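You operate a simulated robot arm through the tools that you are given. There is no shell and no other tool.

You are at the controls of a simulated two-armed robot. One attempt, no reset.

Task
Set the welder by the job card and weld the black valve.
Fine: valve from the bench tray; amplitude and time as on the card; one stroke; leave the valve in the welder, slide in, shield shut.
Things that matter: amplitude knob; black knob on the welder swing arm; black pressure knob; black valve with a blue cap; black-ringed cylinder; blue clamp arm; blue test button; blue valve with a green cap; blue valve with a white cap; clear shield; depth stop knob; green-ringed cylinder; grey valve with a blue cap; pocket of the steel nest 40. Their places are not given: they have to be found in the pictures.

The check looks at the end state, three seconds after you hand in, the way a careful person would. Anything else that was tipped, shoved, dropped, spilled or broken makes it a failure.

Robot
Two 7-joint arms with fingered hands on one trunk that stands fixed in place. Base frame: the origin is at the foot of the trunk, x ahead of it, y to its left, z up; the work surface is at about z = 860. Units: mm, rad, N and s.
The left shoulder is at [42, 163, 1061], the right one opposite. Payload 4 kg a hand.
Tool frame (each hand has its own): the origin (TCP) lies between the finger pads and is the grasp point; the fingertips stand 36 mm ahead of it; z points along the fingers, y is the line along which they close. Largest opening 124 mm; the body of the gripper starts 42 mm behind the TCP. The gripper is a hand of 4 fingers: y runs from the thumb to the fingers, the wrist lies at [-15, -99, -189] in the tool frame, and closing takes about 1.5 s.
Orientation is that of the tool frame in the base frame, as [roll, pitch, yaw] about the fixed x, y, z axes, in that order (R = Rz(yaw) Ry(pitch) Rx(roll)). With the fingers straight down and the wrist toward the robot, the tool's x, y and z point along [0, 1, 0], [1, 0, 0] and [0, 0, -1] of the base frame.

Tools
- The arms move only by the tool servo_tool. It takes "left_commands", "right_commands" or both (then of equal length, played together; a hand with none holds still); each is one flat list of numbers, 6 for each row, row after row: the turn, a rotation vector about the tool's x, y, z in units of 120 degrees (1.0 is 120 degrees), then the shift along the tool's x, y, z in units of 150 mm (1.0 is 150 mm). In form: [ax, ay, az, tx, ty, tz, ax, ay, az, tx, ty, tz, ...]. A call has 1 to 20 rows; each row is the pose to reach, as a shift and turn from the pose commanded when the call began, along the tool's axes at that moment. "left_gripper" and "right_gripper" are, for a hand that has rows, the gripper command, from -1 (shut) to 1 (fully open), values between in proportion, set as the call begins (left out, the last holds). A call with a number of a shift or a turn outside -1 to 1 is refused whole. A row lasts 0.2 s, in which the tool goes at most 50 mm and 0.15 rad; a call with a longer step from one row to the next is refused whole, and so is a gripper value outside its range. A pose out of reach is approached as far as the arm can. The call stops where the force on the tool passes 40 N (or 10 N more than at its start, if that is more) or the arm is blocked; 0.2 s more then pass. The fingers move at their own pace (about 45 mm/s each) and stop on an object; they squeeze with about 23 N. The grip force told is the motor's: it shows also when the fingers shut on nothing. Time passes only in rows, and 0.2 s behind the last, so rows that repeat a pose let the fingers close. It gives the time, the measured TCP pose, the force on the tool (base axes), the opening and the grip force at its end, in the units of the frame above (readings bear some noise), with the torque about the TCP (base axes, N m) and any sound that the robot's microphone picked up, and new pictures: "views" is both (left out), scene, wrist or none (wrist: the cameras of the hands that moved).
- Cameras (640 x 400 px; columns grow to the right, rows downward): "scene" is now at [152.7, 24.2, 1327.5]; the picture's right is [0.24, -0.97, -0.04], its down [-0.20, -0.01, -0.98] and it looks along [0.95, 0.25, -0.20] (base axes); focal length 252 px, centre (320, 200). "left" rides on the left gripper at [-75, -86, -123] in its tool frame; the picture's right is [-0.70, -0.34, 0.63], its down [0.64, -0.68, 0.35] and it looks along [0.32, 0.65, 0.69] (tool axes); focal length 275 px, centre (320, 200). "right" rides on the right gripper at [75, -86, -123] in its tool frame; the picture's right is [-0.70, 0.34, -0.63], its down [-0.64, -0.68, 0.35] and it looks along [-0.32, 0.65, 0.69] (tool axes); focal length 275 px, centre (320, 200).
- lift_body(by): slides the trunk up (or, below 0, down) by that many mm; the arms and the scene camera ride with it, the base frame stays. It gives what a move gives, with no picture.
- set_fingers(index, middle, ring, thumb_bend, thumb_turn, hand): sets how far each is bent, from 0 (flat) to 100 (curled in); at 30 the hand is open as for a grip, at 70 the pads meet at the TCP. One left out holds its place. A second passes; each finger stops where it meets its share of the squeeze, and holds until it gets a number again. A gripper value or a shape takes the hand back. It gives what a move gives, with no picture; readings hold the bend of each and the force on the fingers (four entries, about 0 where the hand has none), thumb and palm. thumb_turn goes from beside the hand (0) to across from the fingers (100), as for a grip.
- preshape(shape, hand): the hand has 4 fingers and takes this shape, open, in about a second: jaw (thumb against the fingers, like two jaws); tri (thumb and two fingers); tip (a fingertip pinch); poke (one finger out to press); point (the index stretched); flat (the hand flat); cup (the hand cupped); fist (a fist). The gripper value then closes the fingers along that shape, each until it touches; the sizes above hold for jaw. It gives what a move gives, with no picture.
- pan_tilt(pan, tilt): turns the head with the scene camera to pan (to the left, within 1.501 rad either way) and tilt (down, from -0.506 to 1.204), counted from straight ahead of the robot. It gives what a move gives, and a new picture of the scene camera.
- pixel_to_xyz(camera, pixels): for up to 12 pixels [column, row] of the newest picture of that camera ("zoom" is the newest enlarged one), the place [x, y, z] in the base frame of the surface seen there, good to about 3 mm. No time passes.
- inspect(camera, box): a new picture of the part [left, top, right, bottom] of that camera's present view, enlarged. No time passes.
- finish_job(): hands the job in; it is judged then, once.

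Leave the grippers open and the arms clear of the work at the hand-in unless told otherwise.

The tools are called as a command line: name --argument value ..., lists and objects as JSON in quotes. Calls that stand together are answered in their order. servo_tool: Moves the arms, as the interface text tells. Its arguments: {"type":"object","properties":{"left_commands":{"type":"array","items":{"type":"number"}},"left_gripper":{"type":"number"},"right_commands":{"type":"array","items":{"type":"number"}},"right_gripper":{"type":"number"},"views":{"type":"string","enum":["both","scene","wrist","none"]}},"required":[]} The other tools are called the same way: lift_body (by) slides the trunk up or down; preshape (shape, hand) gives the hand a shape; set_fingers (index, middle, ring, thumb_bend, thumb_turn, hand) moves the fingers one by one; pan_tilt (pan, tilt) turns the head that bears the scene camera; pixel_to_xyz (camera, pixels) gives the place of the surface under pixels of a picture; inspect (camera, box) takes an enlarged picture of a part of a camera's view; finish_job () hands the job in.

At the start:

```text
time_s: 0.0
left_tool_pos: [653.6, 418.4, 1262.5]
left_tool_rot: [-3.141, 0.0, 1.57]
left_force: [-0.6, 0.0, 0.7]
left_moment: [-0.02, -0.06, -0.04]
left_opening: 123.7
left_grasp_force: 0.0
left_shape: jaw
left_bend: [30.0, 30.0, 30.0, 30.0, 98.0]
left_finger forces: [0.0, 0.1, 0.0, 0.0, 0.0, 0.0]
right_tool_pos: [762.4, -141.0, 1318.0]
right_tool_rot: [-3.139, 0.001, 1.57]
right_force: [0.1, 0.3, -0.2]
right_moment: [0.03, -0.02, 0.01]
right_opening: 123.9
right_grasp_force: 0.0
right_shape: jaw
right_bend: [30.0, 30.0, 30.0, 30.0, 98.0]
right_finger forces: [0.1, 0.0, 0.0, 0.0, 0.0, 0.1]
trunk travel left (down, up): [-225.0, 253.0]
head pan, tilt: [0.248, 0.049]
```

scene: 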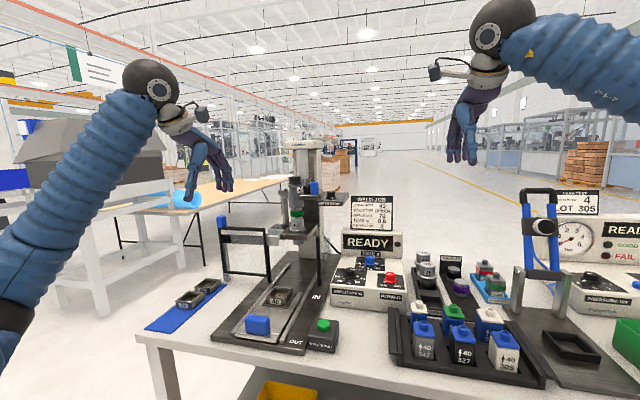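
right: 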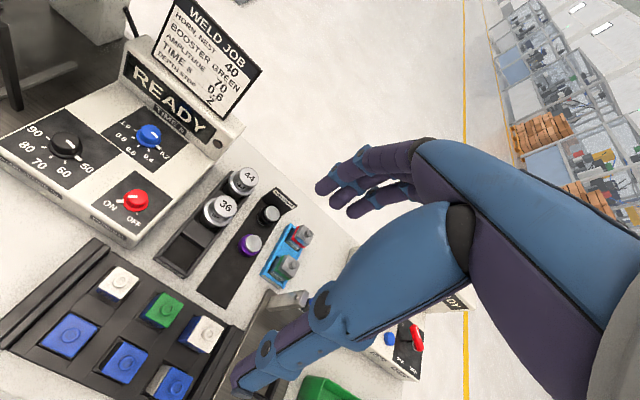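
left: 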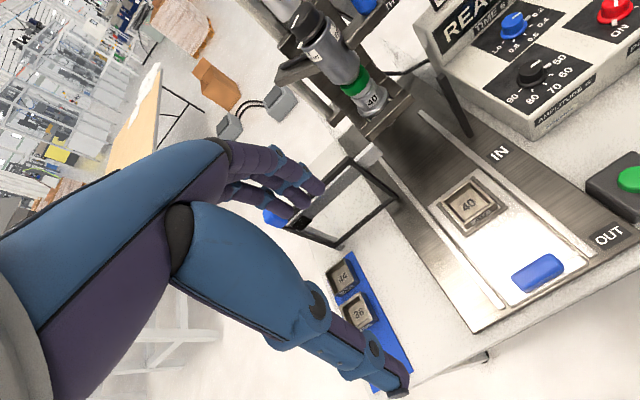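

I see the welder with a steel nest 40 on a slide, a generator box with knobs, a job card and a bench tray with valves. First I will take close-ups of the card, the welder and the tray.

inspect --camera "scene" --box '[330, 180, 450, 310]'

inspect --camera "scene" --box '[200, 130, 350, 360]'

inspect --camera "scene" --box '[380, 240, 640, 400]'

inspect --camera "right" --box '[0, 0, 320, 400]'

inspect --camera "left" --box '[240, 0, 640, 350]'

```text
3.08 times, centred on (390, 245) of scene
```

zoom: 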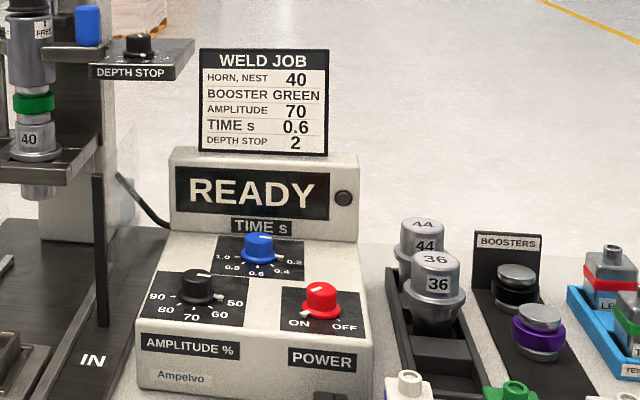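

```text
1.74 times, centred on (275, 245) of scene
```

zoom: 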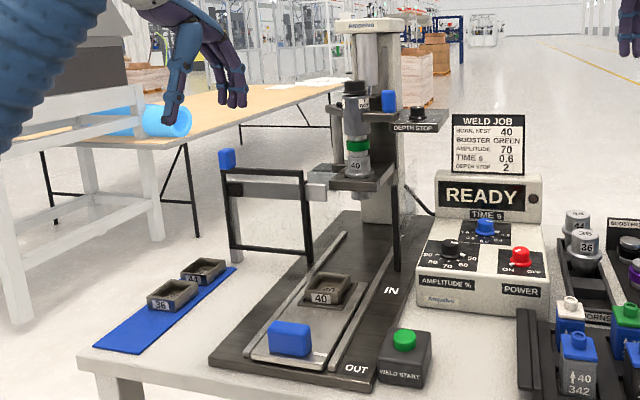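

```text
2.46 times, centred on (510, 320) of scene
```

zoom: 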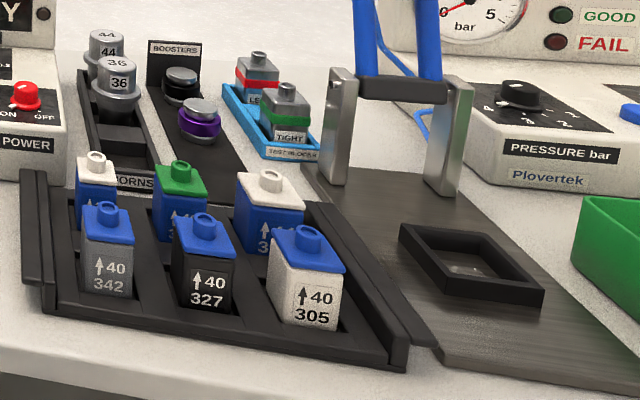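

```text
1.00 times, centred on (160, 200) of right (not enlarged: the box is as wide or as high as the picture)
```

zoom: 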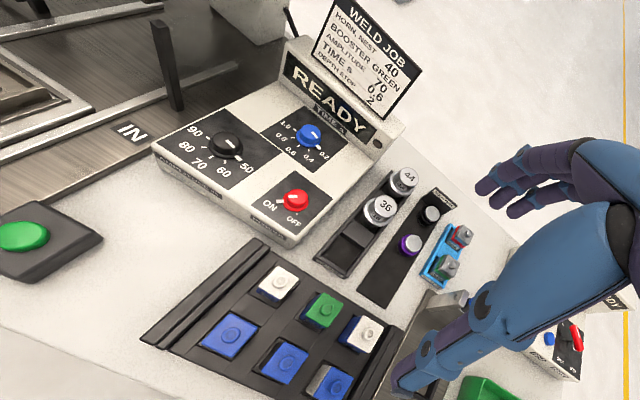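

```text
1.14 times, centred on (440, 175) of left
```

zoom: 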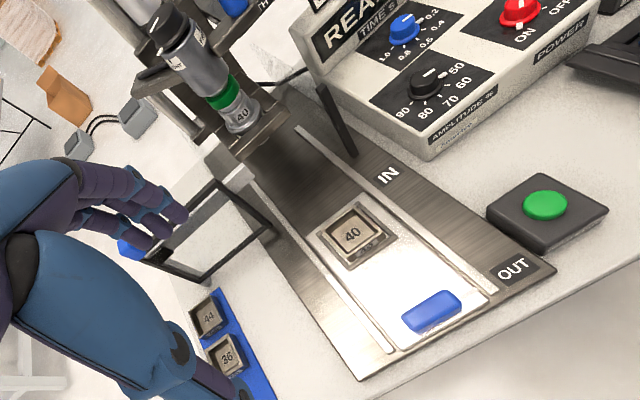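

The card reads horn/nest 40, booster green, amplitude 70, time 0.6, depth stop 2. The horn shows 40 with a green ring and the nest is 40. Next I zoom in on the welder head, the depth stop, the dials and the shield.

inspect --camera "scene" --box '[270, 170, 350, 250]'

inspect --camera "scene" --box '[340, 240, 410, 290]'

inspect --camera "scene" --box '[210, 190, 330, 360]'

inspect --camera "left" --box '[260, 0, 420, 130]'

inspect --camera "left" --box '[440, 0, 640, 120]'

```text
5.00 times, centred on (310, 210) of scene
```

zoom: 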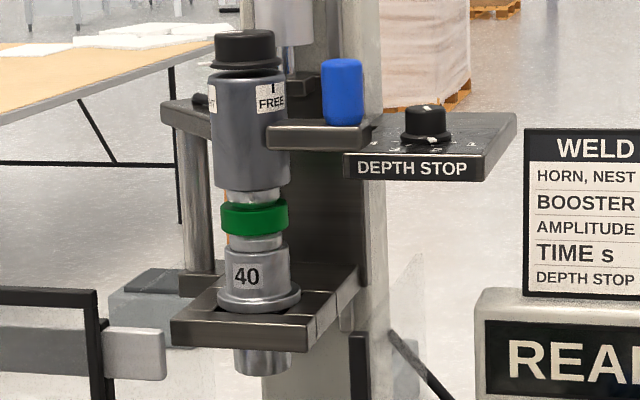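

```text
8.00 times, centred on (375, 265) of scene
```

zoom: 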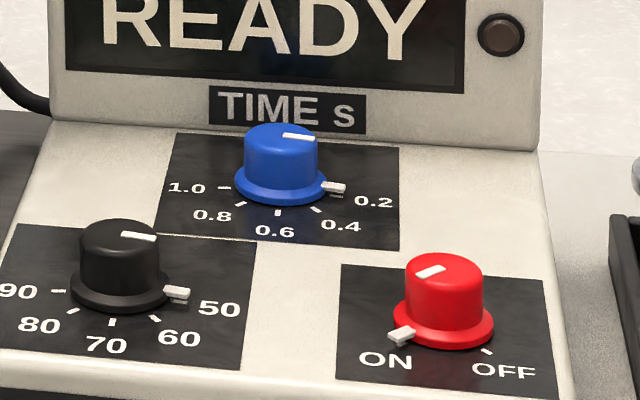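

```text
2.35 times, centred on (270, 275) of scene
```

zoom: 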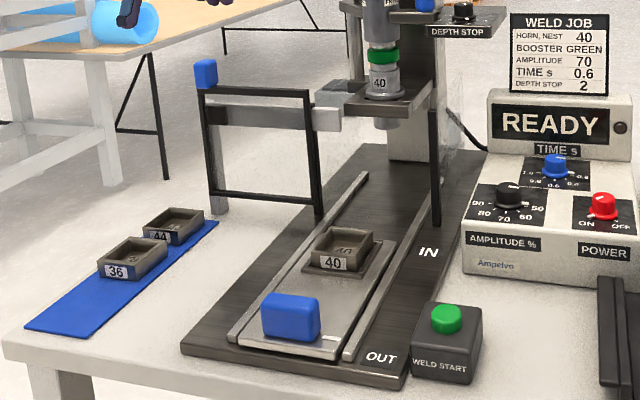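

```text
3.08 times, centred on (340, 65) of left
```

zoom: 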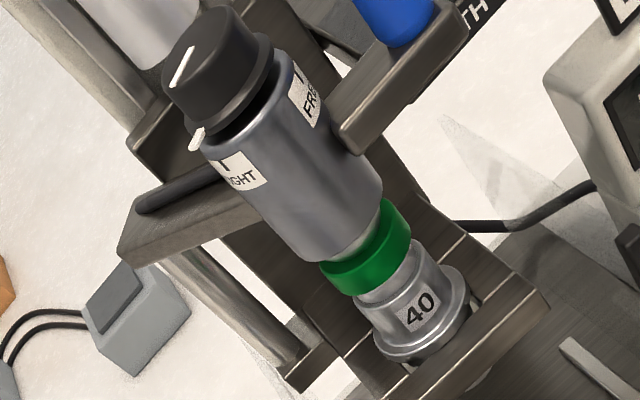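

```text
3.20 times, centred on (540, 60) of left
```

zoom: 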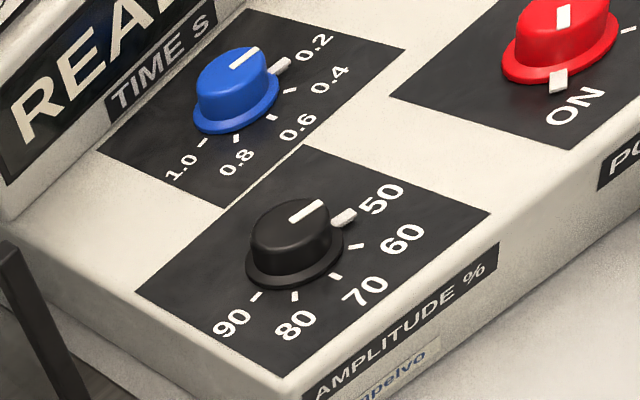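

The amplitude knob points at 50, the time knob at 0.2, power is ON, and the swing arm knob points at TIGHT. Now I read positions of the main parts from the scene picture.

pixel_to_xyz --camera "scene" --pixels '[[331, 192], [350, 268], [370, 256], [283, 294], [258, 325], [323, 325], [219, 228], [268, 230], [270, 281], [221, 221], [462, 329], [324, 250]]'

pixel_to_xyz --camera "scene" --pixels '[[424, 327], [450, 309], [491, 315], [503, 340], [418, 307], [457, 349], [295, 184], [314, 188], [293, 225], [302, 340], [316, 296], [268, 345]]'

inspect --camera "scene" --box '[312, 180, 352, 210]'

```text
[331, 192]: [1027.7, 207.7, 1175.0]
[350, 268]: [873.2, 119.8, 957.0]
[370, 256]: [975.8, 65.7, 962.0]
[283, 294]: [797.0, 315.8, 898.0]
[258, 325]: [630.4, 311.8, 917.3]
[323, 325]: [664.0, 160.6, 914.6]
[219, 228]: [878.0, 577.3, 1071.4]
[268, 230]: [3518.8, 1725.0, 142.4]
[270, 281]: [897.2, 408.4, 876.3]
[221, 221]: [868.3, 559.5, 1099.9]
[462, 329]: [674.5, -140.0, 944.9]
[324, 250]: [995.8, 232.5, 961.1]
```

```text
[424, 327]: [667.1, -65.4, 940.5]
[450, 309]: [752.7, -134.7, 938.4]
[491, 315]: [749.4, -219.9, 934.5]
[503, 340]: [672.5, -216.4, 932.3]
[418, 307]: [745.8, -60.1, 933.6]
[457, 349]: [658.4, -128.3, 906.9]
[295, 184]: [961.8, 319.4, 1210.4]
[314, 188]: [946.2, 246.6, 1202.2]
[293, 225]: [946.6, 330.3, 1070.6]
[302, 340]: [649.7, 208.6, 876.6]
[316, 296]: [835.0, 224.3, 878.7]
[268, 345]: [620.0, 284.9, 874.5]
```

```text
13.33 times, centred on (332, 195) of scene
```

zoom: 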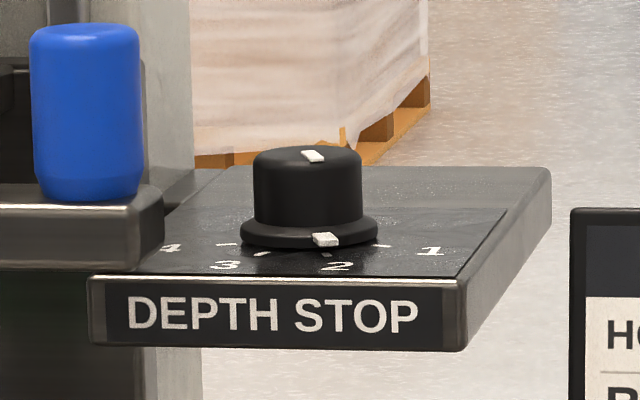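

The depth stop pointer stands at 2 already, so only amplitude (50→70) and time (0.2→0.6) must be turned. I read the panel and knob geometry from the wrist pictures.

pixel_to_xyz --camera "left" --pixels '[[531, 68], [514, 21], [547, 65], [534, 44], [592, 64], [529, 113], [484, 88], [615, 3], [468, 205], [537, 273], [372, 155], [370, 100]]'

pixel_to_xyz --camera "right" --pixels '[[67, 140], [149, 131], [137, 198], [40, 125], [120, 115], [150, 165], [30, 160], [70, 180], [125, 360], [163, 308], [70, 335], [120, 283]]'

inspect --camera "right" --box '[0, 80, 240, 240]'

inspect --camera "right" --box '[0, 240, 240, 400]'

```text
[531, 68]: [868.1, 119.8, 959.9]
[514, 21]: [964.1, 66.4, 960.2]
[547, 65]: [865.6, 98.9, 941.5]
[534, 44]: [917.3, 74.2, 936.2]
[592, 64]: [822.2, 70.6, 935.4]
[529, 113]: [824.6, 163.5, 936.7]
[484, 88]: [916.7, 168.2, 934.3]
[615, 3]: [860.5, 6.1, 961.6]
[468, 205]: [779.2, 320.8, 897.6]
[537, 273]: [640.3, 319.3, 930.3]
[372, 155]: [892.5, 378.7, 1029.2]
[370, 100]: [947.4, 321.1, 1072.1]
```

```text
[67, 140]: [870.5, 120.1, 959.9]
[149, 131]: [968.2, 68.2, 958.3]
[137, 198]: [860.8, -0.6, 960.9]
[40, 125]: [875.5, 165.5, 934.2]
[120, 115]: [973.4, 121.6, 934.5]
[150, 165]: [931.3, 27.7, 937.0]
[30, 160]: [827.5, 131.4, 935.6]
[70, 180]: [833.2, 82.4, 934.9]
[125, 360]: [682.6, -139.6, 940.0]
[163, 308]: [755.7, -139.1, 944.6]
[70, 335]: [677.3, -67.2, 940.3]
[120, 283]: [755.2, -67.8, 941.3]
```

```text
2.50 times, centred on (120, 160) of right
```

zoom: 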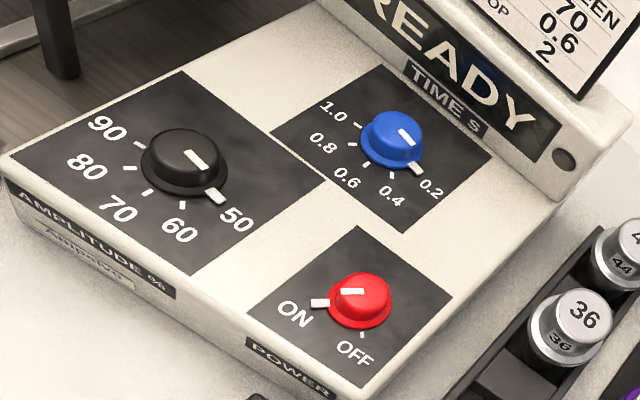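

```text
2.50 times, centred on (120, 320) of right
```

zoom: 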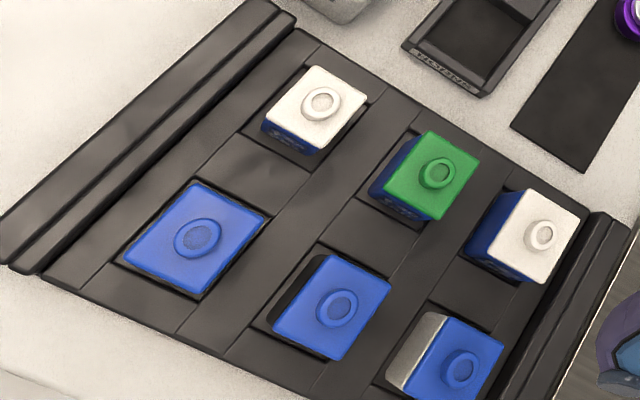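

The panel top is flat at z≈935, with the amplitude knob near (870,120) and the time knob near (967,67). Now I check the clearance to the display behind the time knob and the shield, post, slide and tray geometry.

pixel_to_xyz --camera "right" --pixels '[[184, 132], [170, 124], [205, 100], [240, 122], [190, 110], [130, 65], [155, 40], [170, 0], [215, 145], [160, 150], [125, 205], [78, 158]]'

pixel_to_xyz --camera "scene" --pixels '[[319, 240], [319, 280], [272, 262], [222, 262], [222, 278], [245, 242], [222, 224], [267, 278], [275, 240], [258, 342], [283, 300], [271, 250]]'

pixel_to_xyz --camera "left" --pixels '[[468, 205], [445, 210], [470, 180], [510, 212], [470, 237], [492, 205], [516, 282], [560, 262], [500, 300], [560, 285], [490, 330], [420, 110]]'

inspect --camera "left" --box '[400, 150, 600, 330]'

inspect --camera "left" --box '[250, 80, 430, 260]'

```text
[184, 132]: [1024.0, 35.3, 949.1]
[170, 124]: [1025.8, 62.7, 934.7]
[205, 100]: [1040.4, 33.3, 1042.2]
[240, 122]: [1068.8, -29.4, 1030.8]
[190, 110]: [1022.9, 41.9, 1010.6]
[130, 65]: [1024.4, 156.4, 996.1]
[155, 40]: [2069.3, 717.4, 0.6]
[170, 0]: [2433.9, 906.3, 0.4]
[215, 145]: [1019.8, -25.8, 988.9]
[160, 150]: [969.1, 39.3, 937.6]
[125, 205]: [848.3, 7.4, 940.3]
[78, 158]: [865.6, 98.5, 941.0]
```

```text
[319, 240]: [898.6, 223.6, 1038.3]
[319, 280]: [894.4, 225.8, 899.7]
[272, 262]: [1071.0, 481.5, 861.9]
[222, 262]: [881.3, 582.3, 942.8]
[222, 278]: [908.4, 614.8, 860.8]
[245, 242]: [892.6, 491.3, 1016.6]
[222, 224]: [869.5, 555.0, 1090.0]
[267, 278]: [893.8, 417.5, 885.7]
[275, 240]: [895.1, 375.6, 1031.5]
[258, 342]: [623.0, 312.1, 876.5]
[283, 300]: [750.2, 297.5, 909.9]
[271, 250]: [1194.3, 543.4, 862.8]
```

```text
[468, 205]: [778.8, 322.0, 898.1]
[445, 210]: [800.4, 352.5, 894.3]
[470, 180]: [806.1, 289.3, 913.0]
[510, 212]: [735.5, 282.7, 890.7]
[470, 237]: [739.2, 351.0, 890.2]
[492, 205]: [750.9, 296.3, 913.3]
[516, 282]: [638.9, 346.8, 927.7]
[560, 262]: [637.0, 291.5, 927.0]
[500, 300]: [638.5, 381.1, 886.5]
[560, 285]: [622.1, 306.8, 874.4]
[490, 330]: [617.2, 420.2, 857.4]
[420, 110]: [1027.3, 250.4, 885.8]
```

```text
2.22 times, centred on (500, 240) of left
```

zoom: 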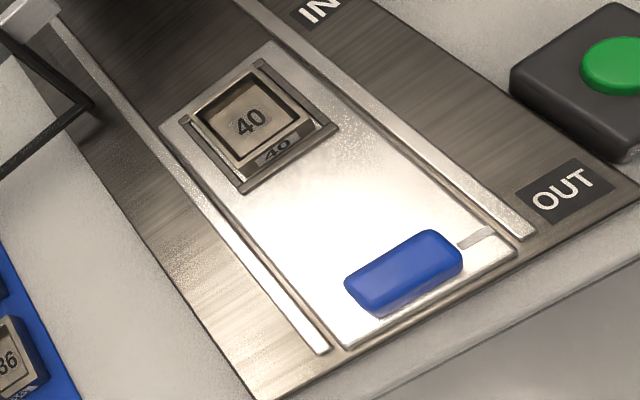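

```text
2.22 times, centred on (340, 170) of left
```

zoom: 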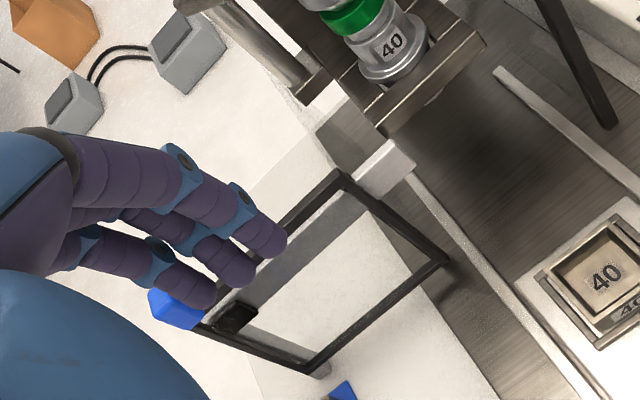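

The nest pocket centre is about (779,321). I zoom in on the shield to understand whether it slides or swings.

inspect --camera "scene" --box '[210, 210, 290, 290]'

inspect --camera "scene" --box '[265, 210, 335, 300]'

inspect --camera "left" --box '[260, 120, 400, 260]'

```text
5.00 times, centred on (250, 250) of scene
```

zoom: 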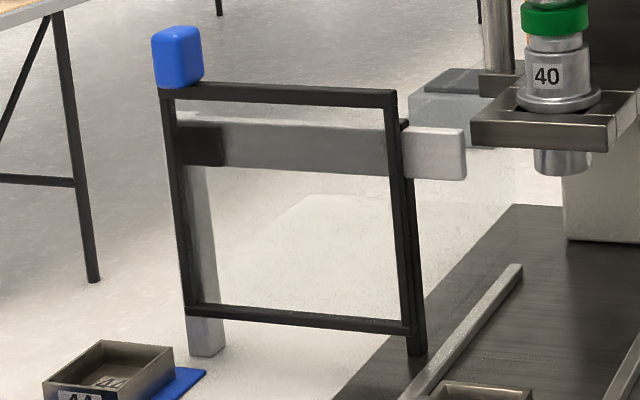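

```text
4.44 times, centred on (300, 255) of scene
```

zoom: 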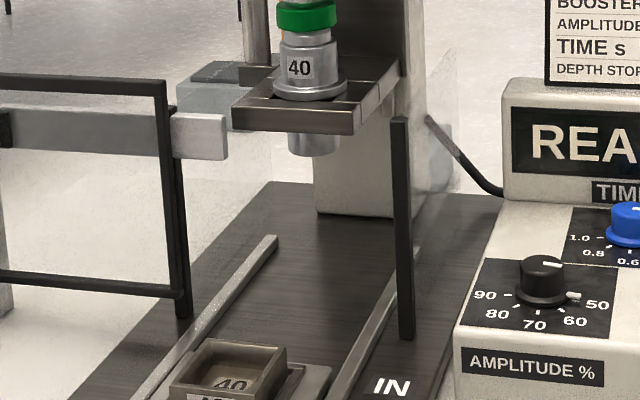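

```text
2.86 times, centred on (330, 190) of left
```

zoom: 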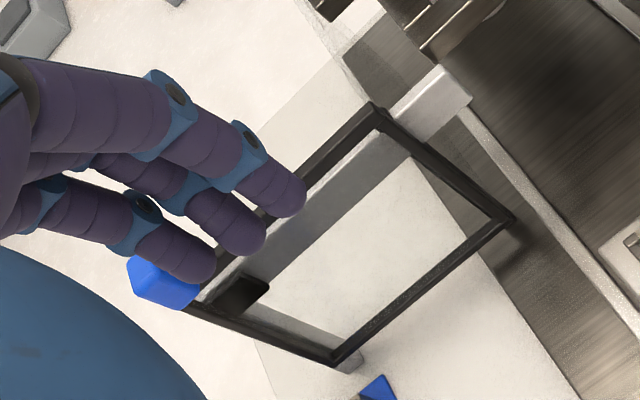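

The shield looks like a sliding frame on a grey rail with a blue knob at its top left. Next I measure the tray plate and the valve footprints.

pixel_to_xyz --camera "right" --pixels '[[84, 352], [100, 300], [142, 335], [155, 350], [112, 372], [105, 343], [136, 352], [130, 380], [119, 329], [126, 362], [60, 300], [185, 340]]'

inspect --camera "right" --box '[80, 310, 180, 400]'

pan_tilt --pan -0.1 --tilt 0.6

```text
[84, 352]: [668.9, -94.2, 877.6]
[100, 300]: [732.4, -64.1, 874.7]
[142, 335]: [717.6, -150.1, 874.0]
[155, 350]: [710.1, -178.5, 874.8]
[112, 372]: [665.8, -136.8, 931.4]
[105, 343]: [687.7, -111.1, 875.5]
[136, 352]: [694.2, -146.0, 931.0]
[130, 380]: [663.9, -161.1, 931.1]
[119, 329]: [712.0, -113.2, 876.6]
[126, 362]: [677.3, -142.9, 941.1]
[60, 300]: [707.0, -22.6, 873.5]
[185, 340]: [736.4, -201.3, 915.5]
```

```text
4.44 times, centred on (130, 355) of right
```

zoom: 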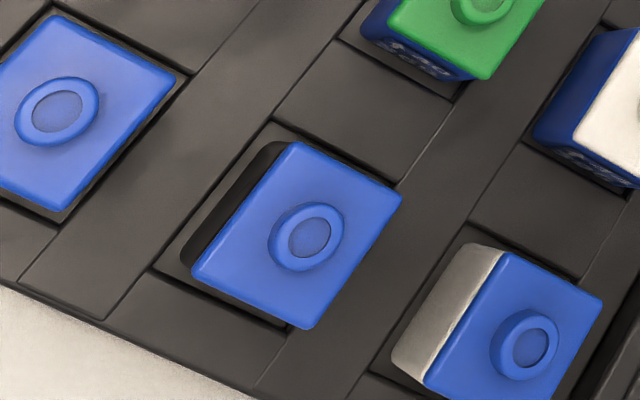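

```text
time_s: 1.0
left_tool_pos: [653.4, 419.2, 1261.7]
left_tool_rot: [3.141, -0.001, 1.571]
left_force: [0.6, -0.8, 0.4]
left_moment: [-0.01, -0.01, 0.02]
left_opening: 123.9
left_grasp_force: 0.0
left_shape: jaw
left_bend: [30.0, 30.0, 30.0, 30.0, 98.0]
left_finger forces: [0.0, 0.0, 0.0, 0.0, 0.0, 0.0]
right_tool_pos: [761.9, -142.4, 1319.2]
right_tool_rot: [-3.14, 0.0, 1.571]
right_force: [0.5, 0.2, 0.1]
right_moment: [0.03, -0.02, 0.0]
right_opening: 123.5
right_grasp_force: 0.1
right_shape: jaw
right_bend: [30.0, 30.0, 30.0, 30.0, 98.0]
right_finger forces: [0.1, 0.0, 0.0, 0.0, 0.0, 0.1]
trunk travel left (down, up): [-225.0, 253.0]
head pan, tilt: [-0.099, 0.6]
```

scene: 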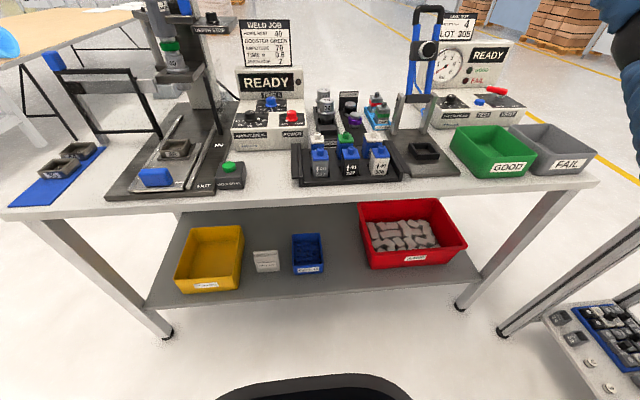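

Now I measure the cap corners of the black valve in the enlarged picture and look at the job area and bench with zooms of the new view.

pixel_to_xyz --camera "zoom" --pixels '[[292, 148], [395, 203], [306, 320], [198, 270], [308, 238], [240, 200], [268, 165], [190, 255], [180, 240], [275, 145]]'

inspect --camera "scene" --box '[40, 20, 260, 210]'

inspect --camera "scene" --box '[280, 80, 420, 200]'

inspect --camera "scene" --box '[160, 200, 480, 300]'

```text
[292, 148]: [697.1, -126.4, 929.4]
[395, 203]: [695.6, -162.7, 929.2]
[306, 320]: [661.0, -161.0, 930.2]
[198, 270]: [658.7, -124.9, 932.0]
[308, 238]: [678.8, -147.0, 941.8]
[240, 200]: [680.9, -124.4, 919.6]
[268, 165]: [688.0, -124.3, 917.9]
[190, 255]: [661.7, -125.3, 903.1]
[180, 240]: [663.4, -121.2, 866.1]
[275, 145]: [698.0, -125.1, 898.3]
```

```text
2.11 times, centred on (150, 115) of scene
```

zoom: 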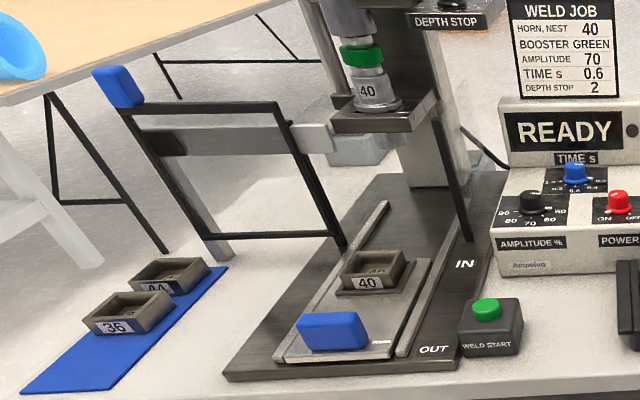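

```text
3.33 times, centred on (350, 140) of scene
```

zoom: 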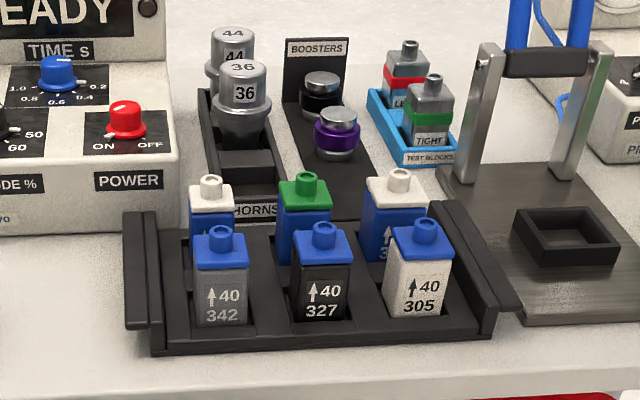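

```text
2.00 times, centred on (320, 250) of scene
```

zoom: 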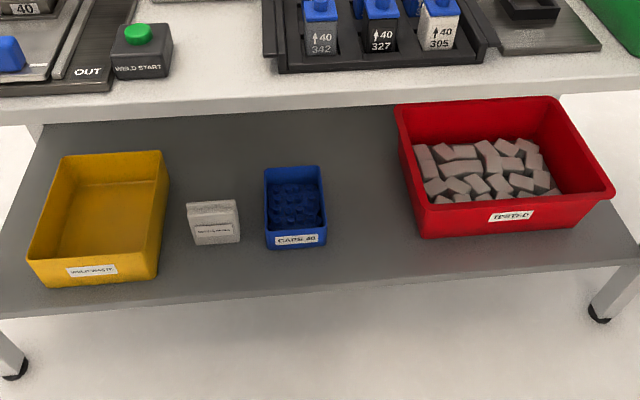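

The black valve (label ↑40 / 327) is the middle one in the front row, with its cap centred near (678,-144) and cap top at z 931. I start with the knobs and move the left hand toward the generator box, staying high.

servo_tool --left_commands '[0, 0, 0, -0.1667, 0.119, 0.091, 0, 0, 0, -0.3333, 0.238, 0.182, 0, 0, 0, -0.5, 0.357, 0.273, 0, 0, 0, -0.6667, 0.475, 0.365, 0, 0, 0, -0.8333, 0.594, 0.456, 0, 0, 0, -1.0, 0.713, 0.547, 0, 0, 0, -1.0, 0.713, 0.547]' --left_gripper -0.1 --views "both"

```text
time_s: 2.6
left_tool_pos: [758.2, 266.7, 1180.8]
left_tool_rot: [3.141, 0.002, 1.572]
left_force: [0.8, -0.3, 0.6]
left_moment: [-0.01, 0.0, -0.01]
left_opening: 55.9
left_grasp_force: 0.1
left_shape: jaw
left_bend: [44.0, 48.0, 46.0, 57.0, 100.0]
left_finger forces: [0.0, 0.1, 0.1, 0.0, 0.1, 0.0]
right_tool_pos: [761.1, -140.9, 1319.1]
right_tool_rot: [3.141, 0.001, 1.572]
right_force: [-0.3, 0.8, 0.7]
right_moment: [-0.04, -0.03, -0.01]
right_opening: 123.6
right_grasp_force: 0.0
right_shape: jaw
right_bend: [30.0, 30.0, 30.0, 30.0, 98.0]
right_finger forces: [0.0, 0.1, 0.0, 0.0, 0.0, 0.1]
trunk travel left (down, up): [-225.0, 253.0]
head pan, tilt: [-0.099, 0.6]
```

scene: 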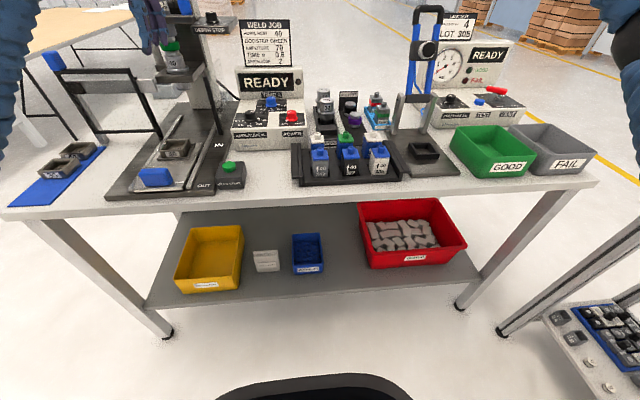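
left: 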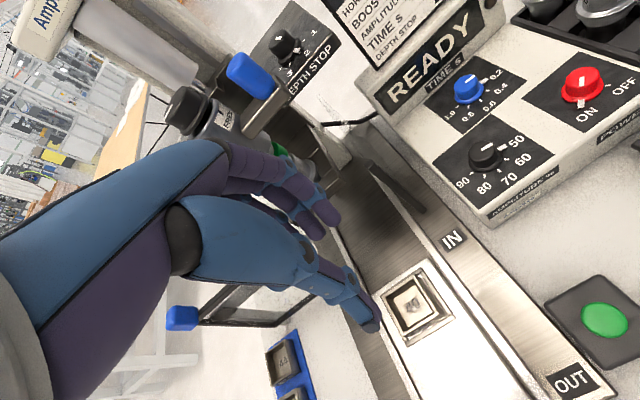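

The hand is clear above the slide. Next I move over the amplitude knob at about (870,120), 1060 high, turning the hand 45° counter-clockwise so that I have room for a 90° clockwise turn.

servo_tool --left_commands '[0, 0, -0.0536, -0.14, 0.1067, 0.1153, 0, 0, -0.1071, -0.28, 0.2134, 0.2306, 0, 0, -0.1607, -0.42, 0.3201, 0.3459, 0, 0, -0.2143, -0.56, 0.4269, 0.4611, 0, 0, -0.2679, -0.7, 0.5336, 0.5764, 0, 0, -0.3214, -0.84, 0.6403, 0.6917, 0, 0, -0.375, -0.98, 0.747, 0.807, 0, 0, -0.375, -0.98, 0.747, 0.807]' --views "both"

```text
time_s: 4.4
left_tool_pos: [873.3, 119.7, 1057.5]
left_tool_rot: [-3.14, -0.002, 2.359]
left_force: [0.2, 0.3, -1.0]
left_moment: [-0.02, -0.01, -0.03]
left_opening: 55.9
left_grasp_force: 0.0
left_shape: jaw
left_bend: [44.0, 48.0, 46.0, 57.0, 100.0]
left_finger forces: [0.0, 0.0, 0.0, 0.0, 0.1, 0.0]
right_tool_pos: [761.8, -140.4, 1318.7]
right_tool_rot: [3.141, -0.001, 1.571]
right_force: [0.2, 0.0, 0.3]
right_moment: [-0.03, 0.02, 0.01]
right_opening: 123.5
right_grasp_force: 0.0
right_shape: jaw
right_bend: [30.0, 30.0, 30.0, 30.0, 98.0]
right_finger forces: [0.0, 0.0, 0.1, 0.0, 0.1, 0.1]
trunk travel left (down, up): [-225.0, 253.0]
head pan, tilt: [-0.099, 0.6]
```

scene: 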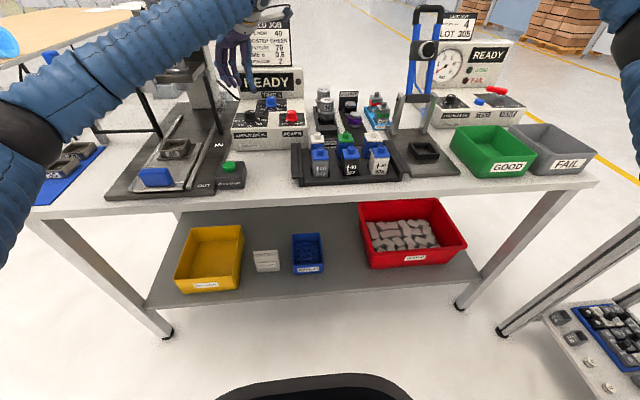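
left: 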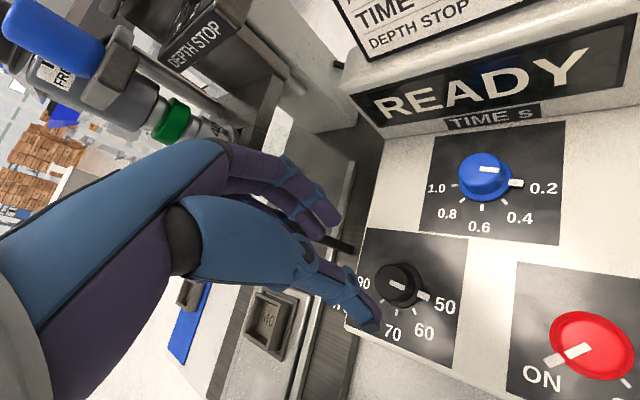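

The hand is above the knob with the right yaw. I zoom in with the left camera to refine the knob centres before going down.

inspect --camera "left" --box '[320, 200, 480, 360]'

pixel_to_xyz --camera "left" --pixels '[[397, 275], [380, 278], [400, 265], [412, 290], [393, 290], [486, 168], [484, 180], [515, 183], [428, 296], [365, 322], [337, 235], [460, 240]]'

```text
2.50 times, centred on (400, 280) of left
```

zoom: 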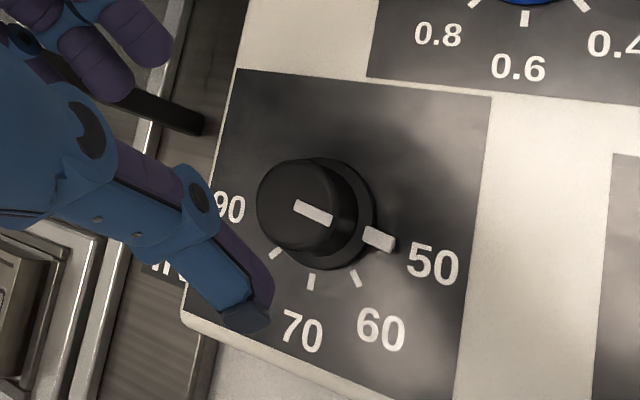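

```text
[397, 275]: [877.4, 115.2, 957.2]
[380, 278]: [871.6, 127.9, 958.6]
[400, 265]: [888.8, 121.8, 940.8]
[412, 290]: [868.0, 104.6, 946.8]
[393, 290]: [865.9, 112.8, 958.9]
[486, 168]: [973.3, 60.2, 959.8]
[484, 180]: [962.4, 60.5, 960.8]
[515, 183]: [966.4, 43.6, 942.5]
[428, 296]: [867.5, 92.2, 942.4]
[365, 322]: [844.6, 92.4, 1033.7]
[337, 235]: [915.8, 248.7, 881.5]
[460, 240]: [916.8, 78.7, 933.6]
```

I query the dial tick marks of both knobs through the right camera to get their exact angles.

inspect --camera "right" --box '[20, 100, 100, 190]'

inspect --camera "right" --box '[110, 100, 190, 170]'

pixel_to_xyz --camera "right" --pixels '[[47.6, 138], [43.6, 147.2], [50.8, 156.8], [64.8, 161.2], [78, 158.8], [135.2, 130.4], [132.8, 138], [138.4, 145.2], [148.8, 150], [158.8, 147.2]]'

```text
4.44 times, centred on (60, 145) of right
```

zoom: 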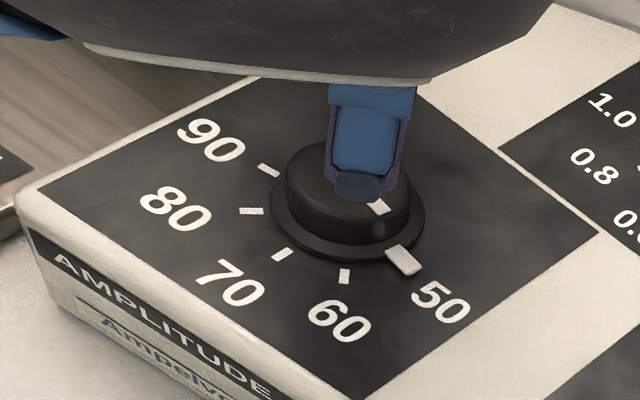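

```text
5.71 times, centred on (150, 135) of right
```

zoom: 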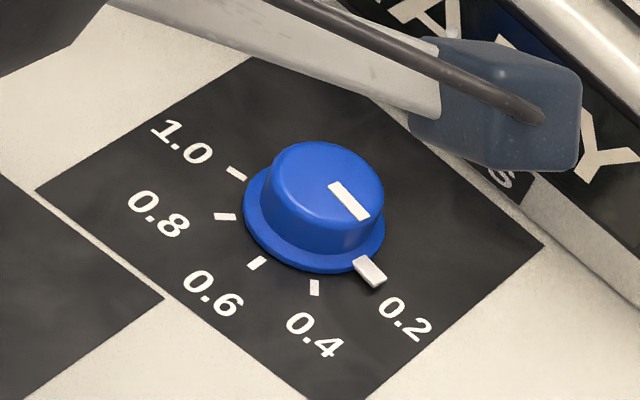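

```text
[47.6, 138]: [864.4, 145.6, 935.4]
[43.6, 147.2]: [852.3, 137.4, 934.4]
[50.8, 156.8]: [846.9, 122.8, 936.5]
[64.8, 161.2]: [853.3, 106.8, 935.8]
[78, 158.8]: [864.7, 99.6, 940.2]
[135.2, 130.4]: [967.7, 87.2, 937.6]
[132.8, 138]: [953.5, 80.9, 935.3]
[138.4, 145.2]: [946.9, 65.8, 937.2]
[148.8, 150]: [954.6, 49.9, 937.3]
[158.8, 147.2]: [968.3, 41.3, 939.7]
```

The 70 mark is straight toward the robot and the 0.6 mark likewise. I move down over the amplitude knob to about z 1000, fingers about 56 mm apart.

servo_tool --left_commands '[0, 0, 0, 0.006, -0.002, 0.13, 0, 0, 0, 0.013, -0.005, 0.26, 0, 0, 0, 0.019, -0.007, 0.383, 0, 0, 0, 0.019, -0.007, 0.383]' --views "wrist"

inspect --camera "right" --box '[10, 60, 130, 190]'

```text
time_s: 5.4
left_tool_pos: [869.3, 122.9, 1001.6]
left_tool_rot: [3.141, 0.0, 2.357]
left_force: [0.2, 0.1, -0.1]
left_moment: [0.0, -0.01, -0.02]
left_opening: 55.8
left_grasp_force: 0.1
left_shape: jaw
left_bend: [44.0, 48.0, 46.0, 57.0, 100.0]
left_finger forces: [0.0, 0.1, 0.1, 0.0, 0.0, 0.0]
right_tool_pos: [760.9, -141.8, 1319.4]
right_tool_rot: [3.141, 0.0, 1.571]
right_force: [-0.9, 0.1, -0.4]
right_moment: [-0.01, -0.07, -0.02]
right_opening: 123.7
right_grasp_force: 0.0
right_shape: jaw
right_bend: [30.0, 30.0, 30.0, 30.0, 98.0]
right_finger forces: [0.1, 0.0, 0.0, 0.0, 0.0, 0.0]
trunk travel left (down, up): [-225.0, 253.0]
head pan, tilt: [-0.099, 0.6]
```

left: 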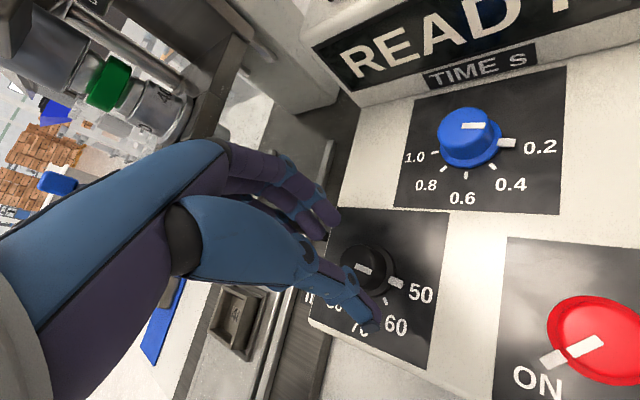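

```text
3.08 times, centred on (70, 125) of right
```

zoom: 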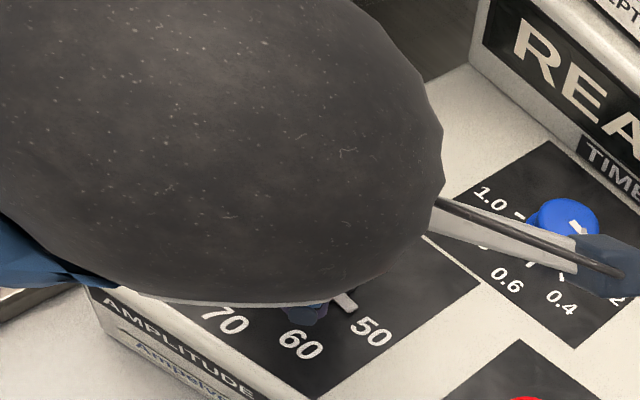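

I zoom in to compare the knob top with the projected grasp axis, which should appear near pixel (351,267).

inspect --camera "left" --box '[290, 200, 450, 340]'

pixel_to_xyz --camera "left" --pixels '[[360, 266], [365, 256], [372, 268], [350, 262], [355, 252], [395, 283], [375, 325], [335, 215], [378, 275]]'

```text
2.86 times, centred on (370, 270) of left
```

zoom: 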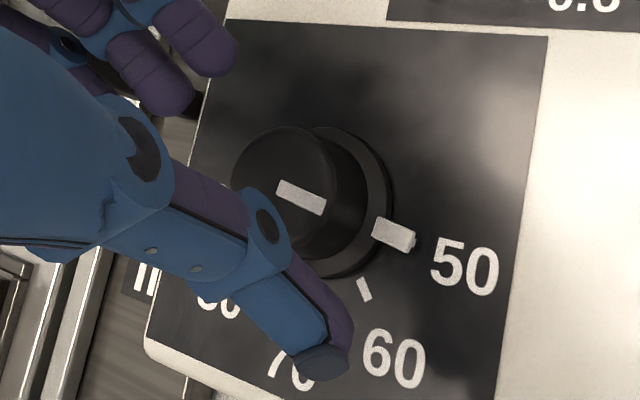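

```text
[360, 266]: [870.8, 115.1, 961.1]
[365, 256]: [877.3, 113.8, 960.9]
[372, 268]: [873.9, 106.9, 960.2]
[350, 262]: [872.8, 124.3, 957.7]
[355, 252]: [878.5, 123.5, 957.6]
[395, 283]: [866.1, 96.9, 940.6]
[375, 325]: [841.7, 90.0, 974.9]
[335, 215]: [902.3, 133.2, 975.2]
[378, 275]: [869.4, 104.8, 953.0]
```

The knob centre sits at about (871,117), slightly off to the right of the grasp axis. I shift (+0.8,-4.5) and go down to z≈977, tips just above the knob's skirt.

servo_tool --left_commands '[0, 0, 0, -0.025, -0.0174, 0.02, 0, 0, 0, -0.025, -0.0174, 0.09, 0, 0, 0, -0.025, -0.0174, 0.164, 0, 0, 0, -0.025, -0.0174, 0.164]' --views "wrist"

inspect --camera "left" --box '[270, 180, 450, 340]'

```text
time_s: 6.4
left_tool_pos: [870.8, 118.2, 976.3]
left_tool_rot: [-3.14, 0.001, 2.356]
left_force: [0.8, 0.6, 0.6]
left_moment: [-0.05, 0.03, 0.02]
left_opening: 55.9
left_grasp_force: 0.0
left_shape: jaw
left_bend: [44.0, 48.0, 46.0, 57.0, 100.0]
left_finger forces: [0.0, 0.1, 0.1, 0.1, 0.0, 0.0]
right_tool_pos: [760.5, -141.8, 1317.6]
right_tool_rot: [-3.14, 0.001, 1.57]
right_force: [0.2, 0.0, 0.0]
right_moment: [0.0, -0.01, 0.01]
right_opening: 123.3
right_grasp_force: 0.1
right_shape: jaw
right_bend: [30.0, 30.0, 30.0, 30.0, 98.0]
right_finger forces: [0.1, 0.0, 0.0, 0.0, 0.0, 0.0]
trunk travel left (down, up): [-225.0, 253.0]
head pan, tilt: [-0.099, 0.6]
```

left: 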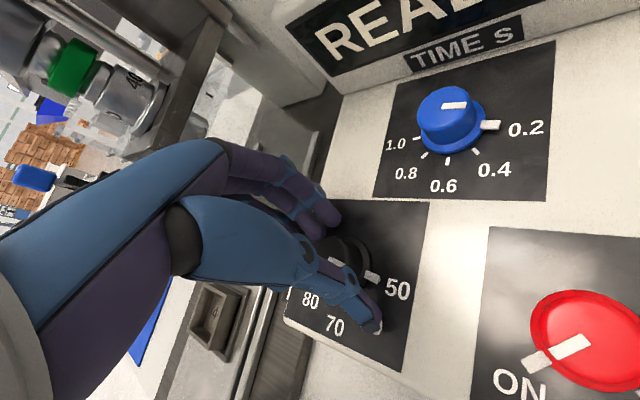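

```text
2.50 times, centred on (360, 260) of left
```

zoom: 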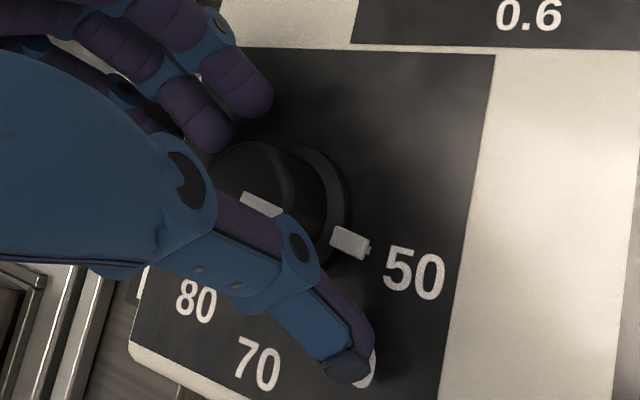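

I check fingertip heights relative to the panel before closing.

pixel_to_xyz --camera "left" --pixels '[[336, 220], [330, 226], [318, 234], [314, 232], [370, 325], [366, 318], [352, 285], [345, 262], [374, 277], [300, 205]]'

```text
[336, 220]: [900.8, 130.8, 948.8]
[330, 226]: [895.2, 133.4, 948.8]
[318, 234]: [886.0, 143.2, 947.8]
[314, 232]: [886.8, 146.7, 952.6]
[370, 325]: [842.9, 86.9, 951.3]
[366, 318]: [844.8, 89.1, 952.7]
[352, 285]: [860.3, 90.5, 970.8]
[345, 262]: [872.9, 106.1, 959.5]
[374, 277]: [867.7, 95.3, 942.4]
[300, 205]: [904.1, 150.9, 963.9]
```

Fingertips sit at z≈948 on either side of the knob. I close the hand on the amplitude knob.

servo_tool --left_commands '[0, 0, 0, 0, 0, 0, 0, 0, 0, 0, 0, 0, 0, 0, 0, 0, 0, 0, 0, 0, 0, 0, 0, 0, 0, 0, 0, 0, 0, 0, 0, 0, 0, 0, 0, 0]' --left_gripper -1 --views "wrist"

inspect --camera "left" --box '[270, 180, 450, 340]'

```text
time_s: 7.8
left_tool_pos: [871.4, 115.2, 976.6]
left_tool_rot: [-3.141, 0.0, 2.357]
left_force: [-3.0, -5.7, 0.3]
left_moment: [-0.01, -0.06, -0.04]
left_opening: 30.7
left_grasp_force: 23.2
left_shape: jaw
left_bend: [57.0, 58.0, 64.0, 62.0, 100.0]
left_finger forces: [10.9, 7.6, 0.0, 0.0, 24.4, 0.1]
right_tool_pos: [760.6, -142.8, 1318.0]
right_tool_rot: [-3.141, 0.001, 1.572]
right_force: [0.0, 0.9, -0.4]
right_moment: [-0.02, -0.01, 0.0]
right_opening: 123.8
right_grasp_force: 0.0
right_shape: jaw
right_bend: [30.0, 30.0, 30.0, 30.0, 98.0]
right_finger forces: [0.0, 0.0, 0.1, 0.0, 0.0, 0.1]
trunk travel left (down, up): [-225.0, 253.0]
head pan, tilt: [-0.099, 0.6]
```

left: 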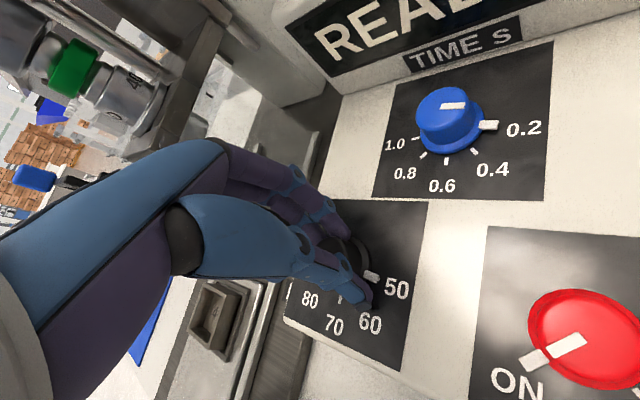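

```text
2.50 times, centred on (360, 260) of left
```

zoom: 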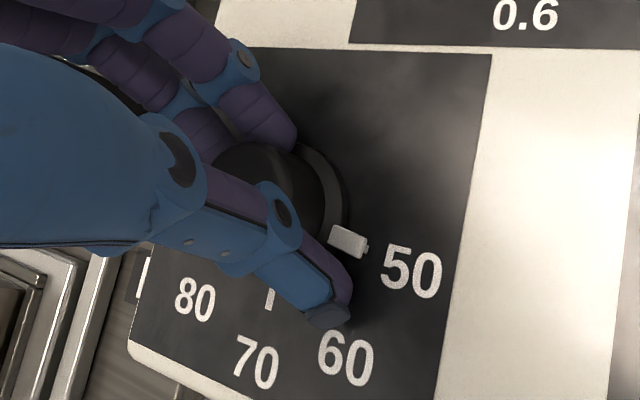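

The knob is gripped at 30.7 mm with 23 N. I now turn the hand 70° clockwise about the knob axis.

servo_tool --left_commands '[0, 0, 0.065, 0, 0, 0, 0, 0, 0.13, 0, 0, 0, 0, 0, 0.195, 0, 0, 0, 0, 0, 0.26, 0, 0, 0, 0, 0, 0.325, 0, 0, 0, 0, 0, 0.39, 0, 0, 0, 0, 0, 0.455, 0, 0, 0, 0, 0, 0.52, 0, 0, 0, 0, 0, 0.583, 0, 0, 0, 0, 0, 0.583, 0, 0, 0]' --views "wrist"

inspect --camera "left" --box '[270, 160, 470, 340]'

inspect --camera "right" --box '[0, 60, 200, 240]'

```text
time_s: 10.0
left_tool_pos: [870.7, 118.4, 976.9]
left_tool_rot: [3.141, 0.002, 1.135]
left_force: [-15.9, 7.4, -1.9]
left_moment: [0.17, 0.23, 0.04]
left_opening: 30.8
left_grasp_force: 22.7
left_shape: jaw
left_bend: [60.0, 60.0, 64.0, 61.0, 99.0]
left_finger forces: [7.7, 5.1, 0.0, 0.0, 29.5, 0.1]
right_tool_pos: [760.6, -140.6, 1319.0]
right_tool_rot: [3.14, 0.0, 1.572]
right_force: [0.3, 0.7, 0.8]
right_moment: [-0.03, -0.03, 0.03]
right_opening: 123.7
right_grasp_force: 0.0
right_shape: jaw
right_bend: [30.0, 30.0, 30.0, 30.0, 98.0]
right_finger forces: [0.0, 0.0, 0.1, 0.0, 0.0, 0.1]
trunk travel left (down, up): [-225.0, 253.0]
head pan, tilt: [-0.099, 0.6]
```

left: 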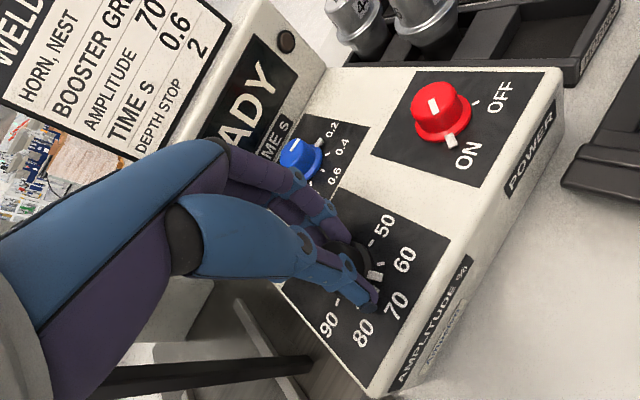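

```text
2.22 times, centred on (370, 250) of left
```

zoom: 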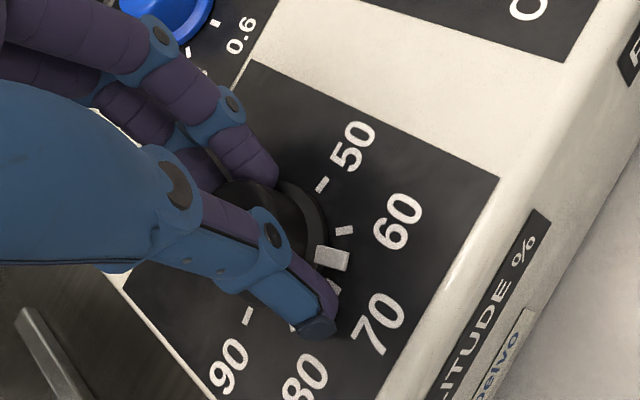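

```text
2.22 times, centred on (100, 150) of right
```

zoom: 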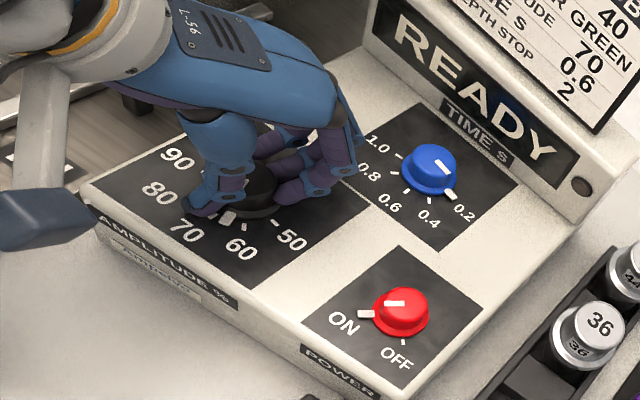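

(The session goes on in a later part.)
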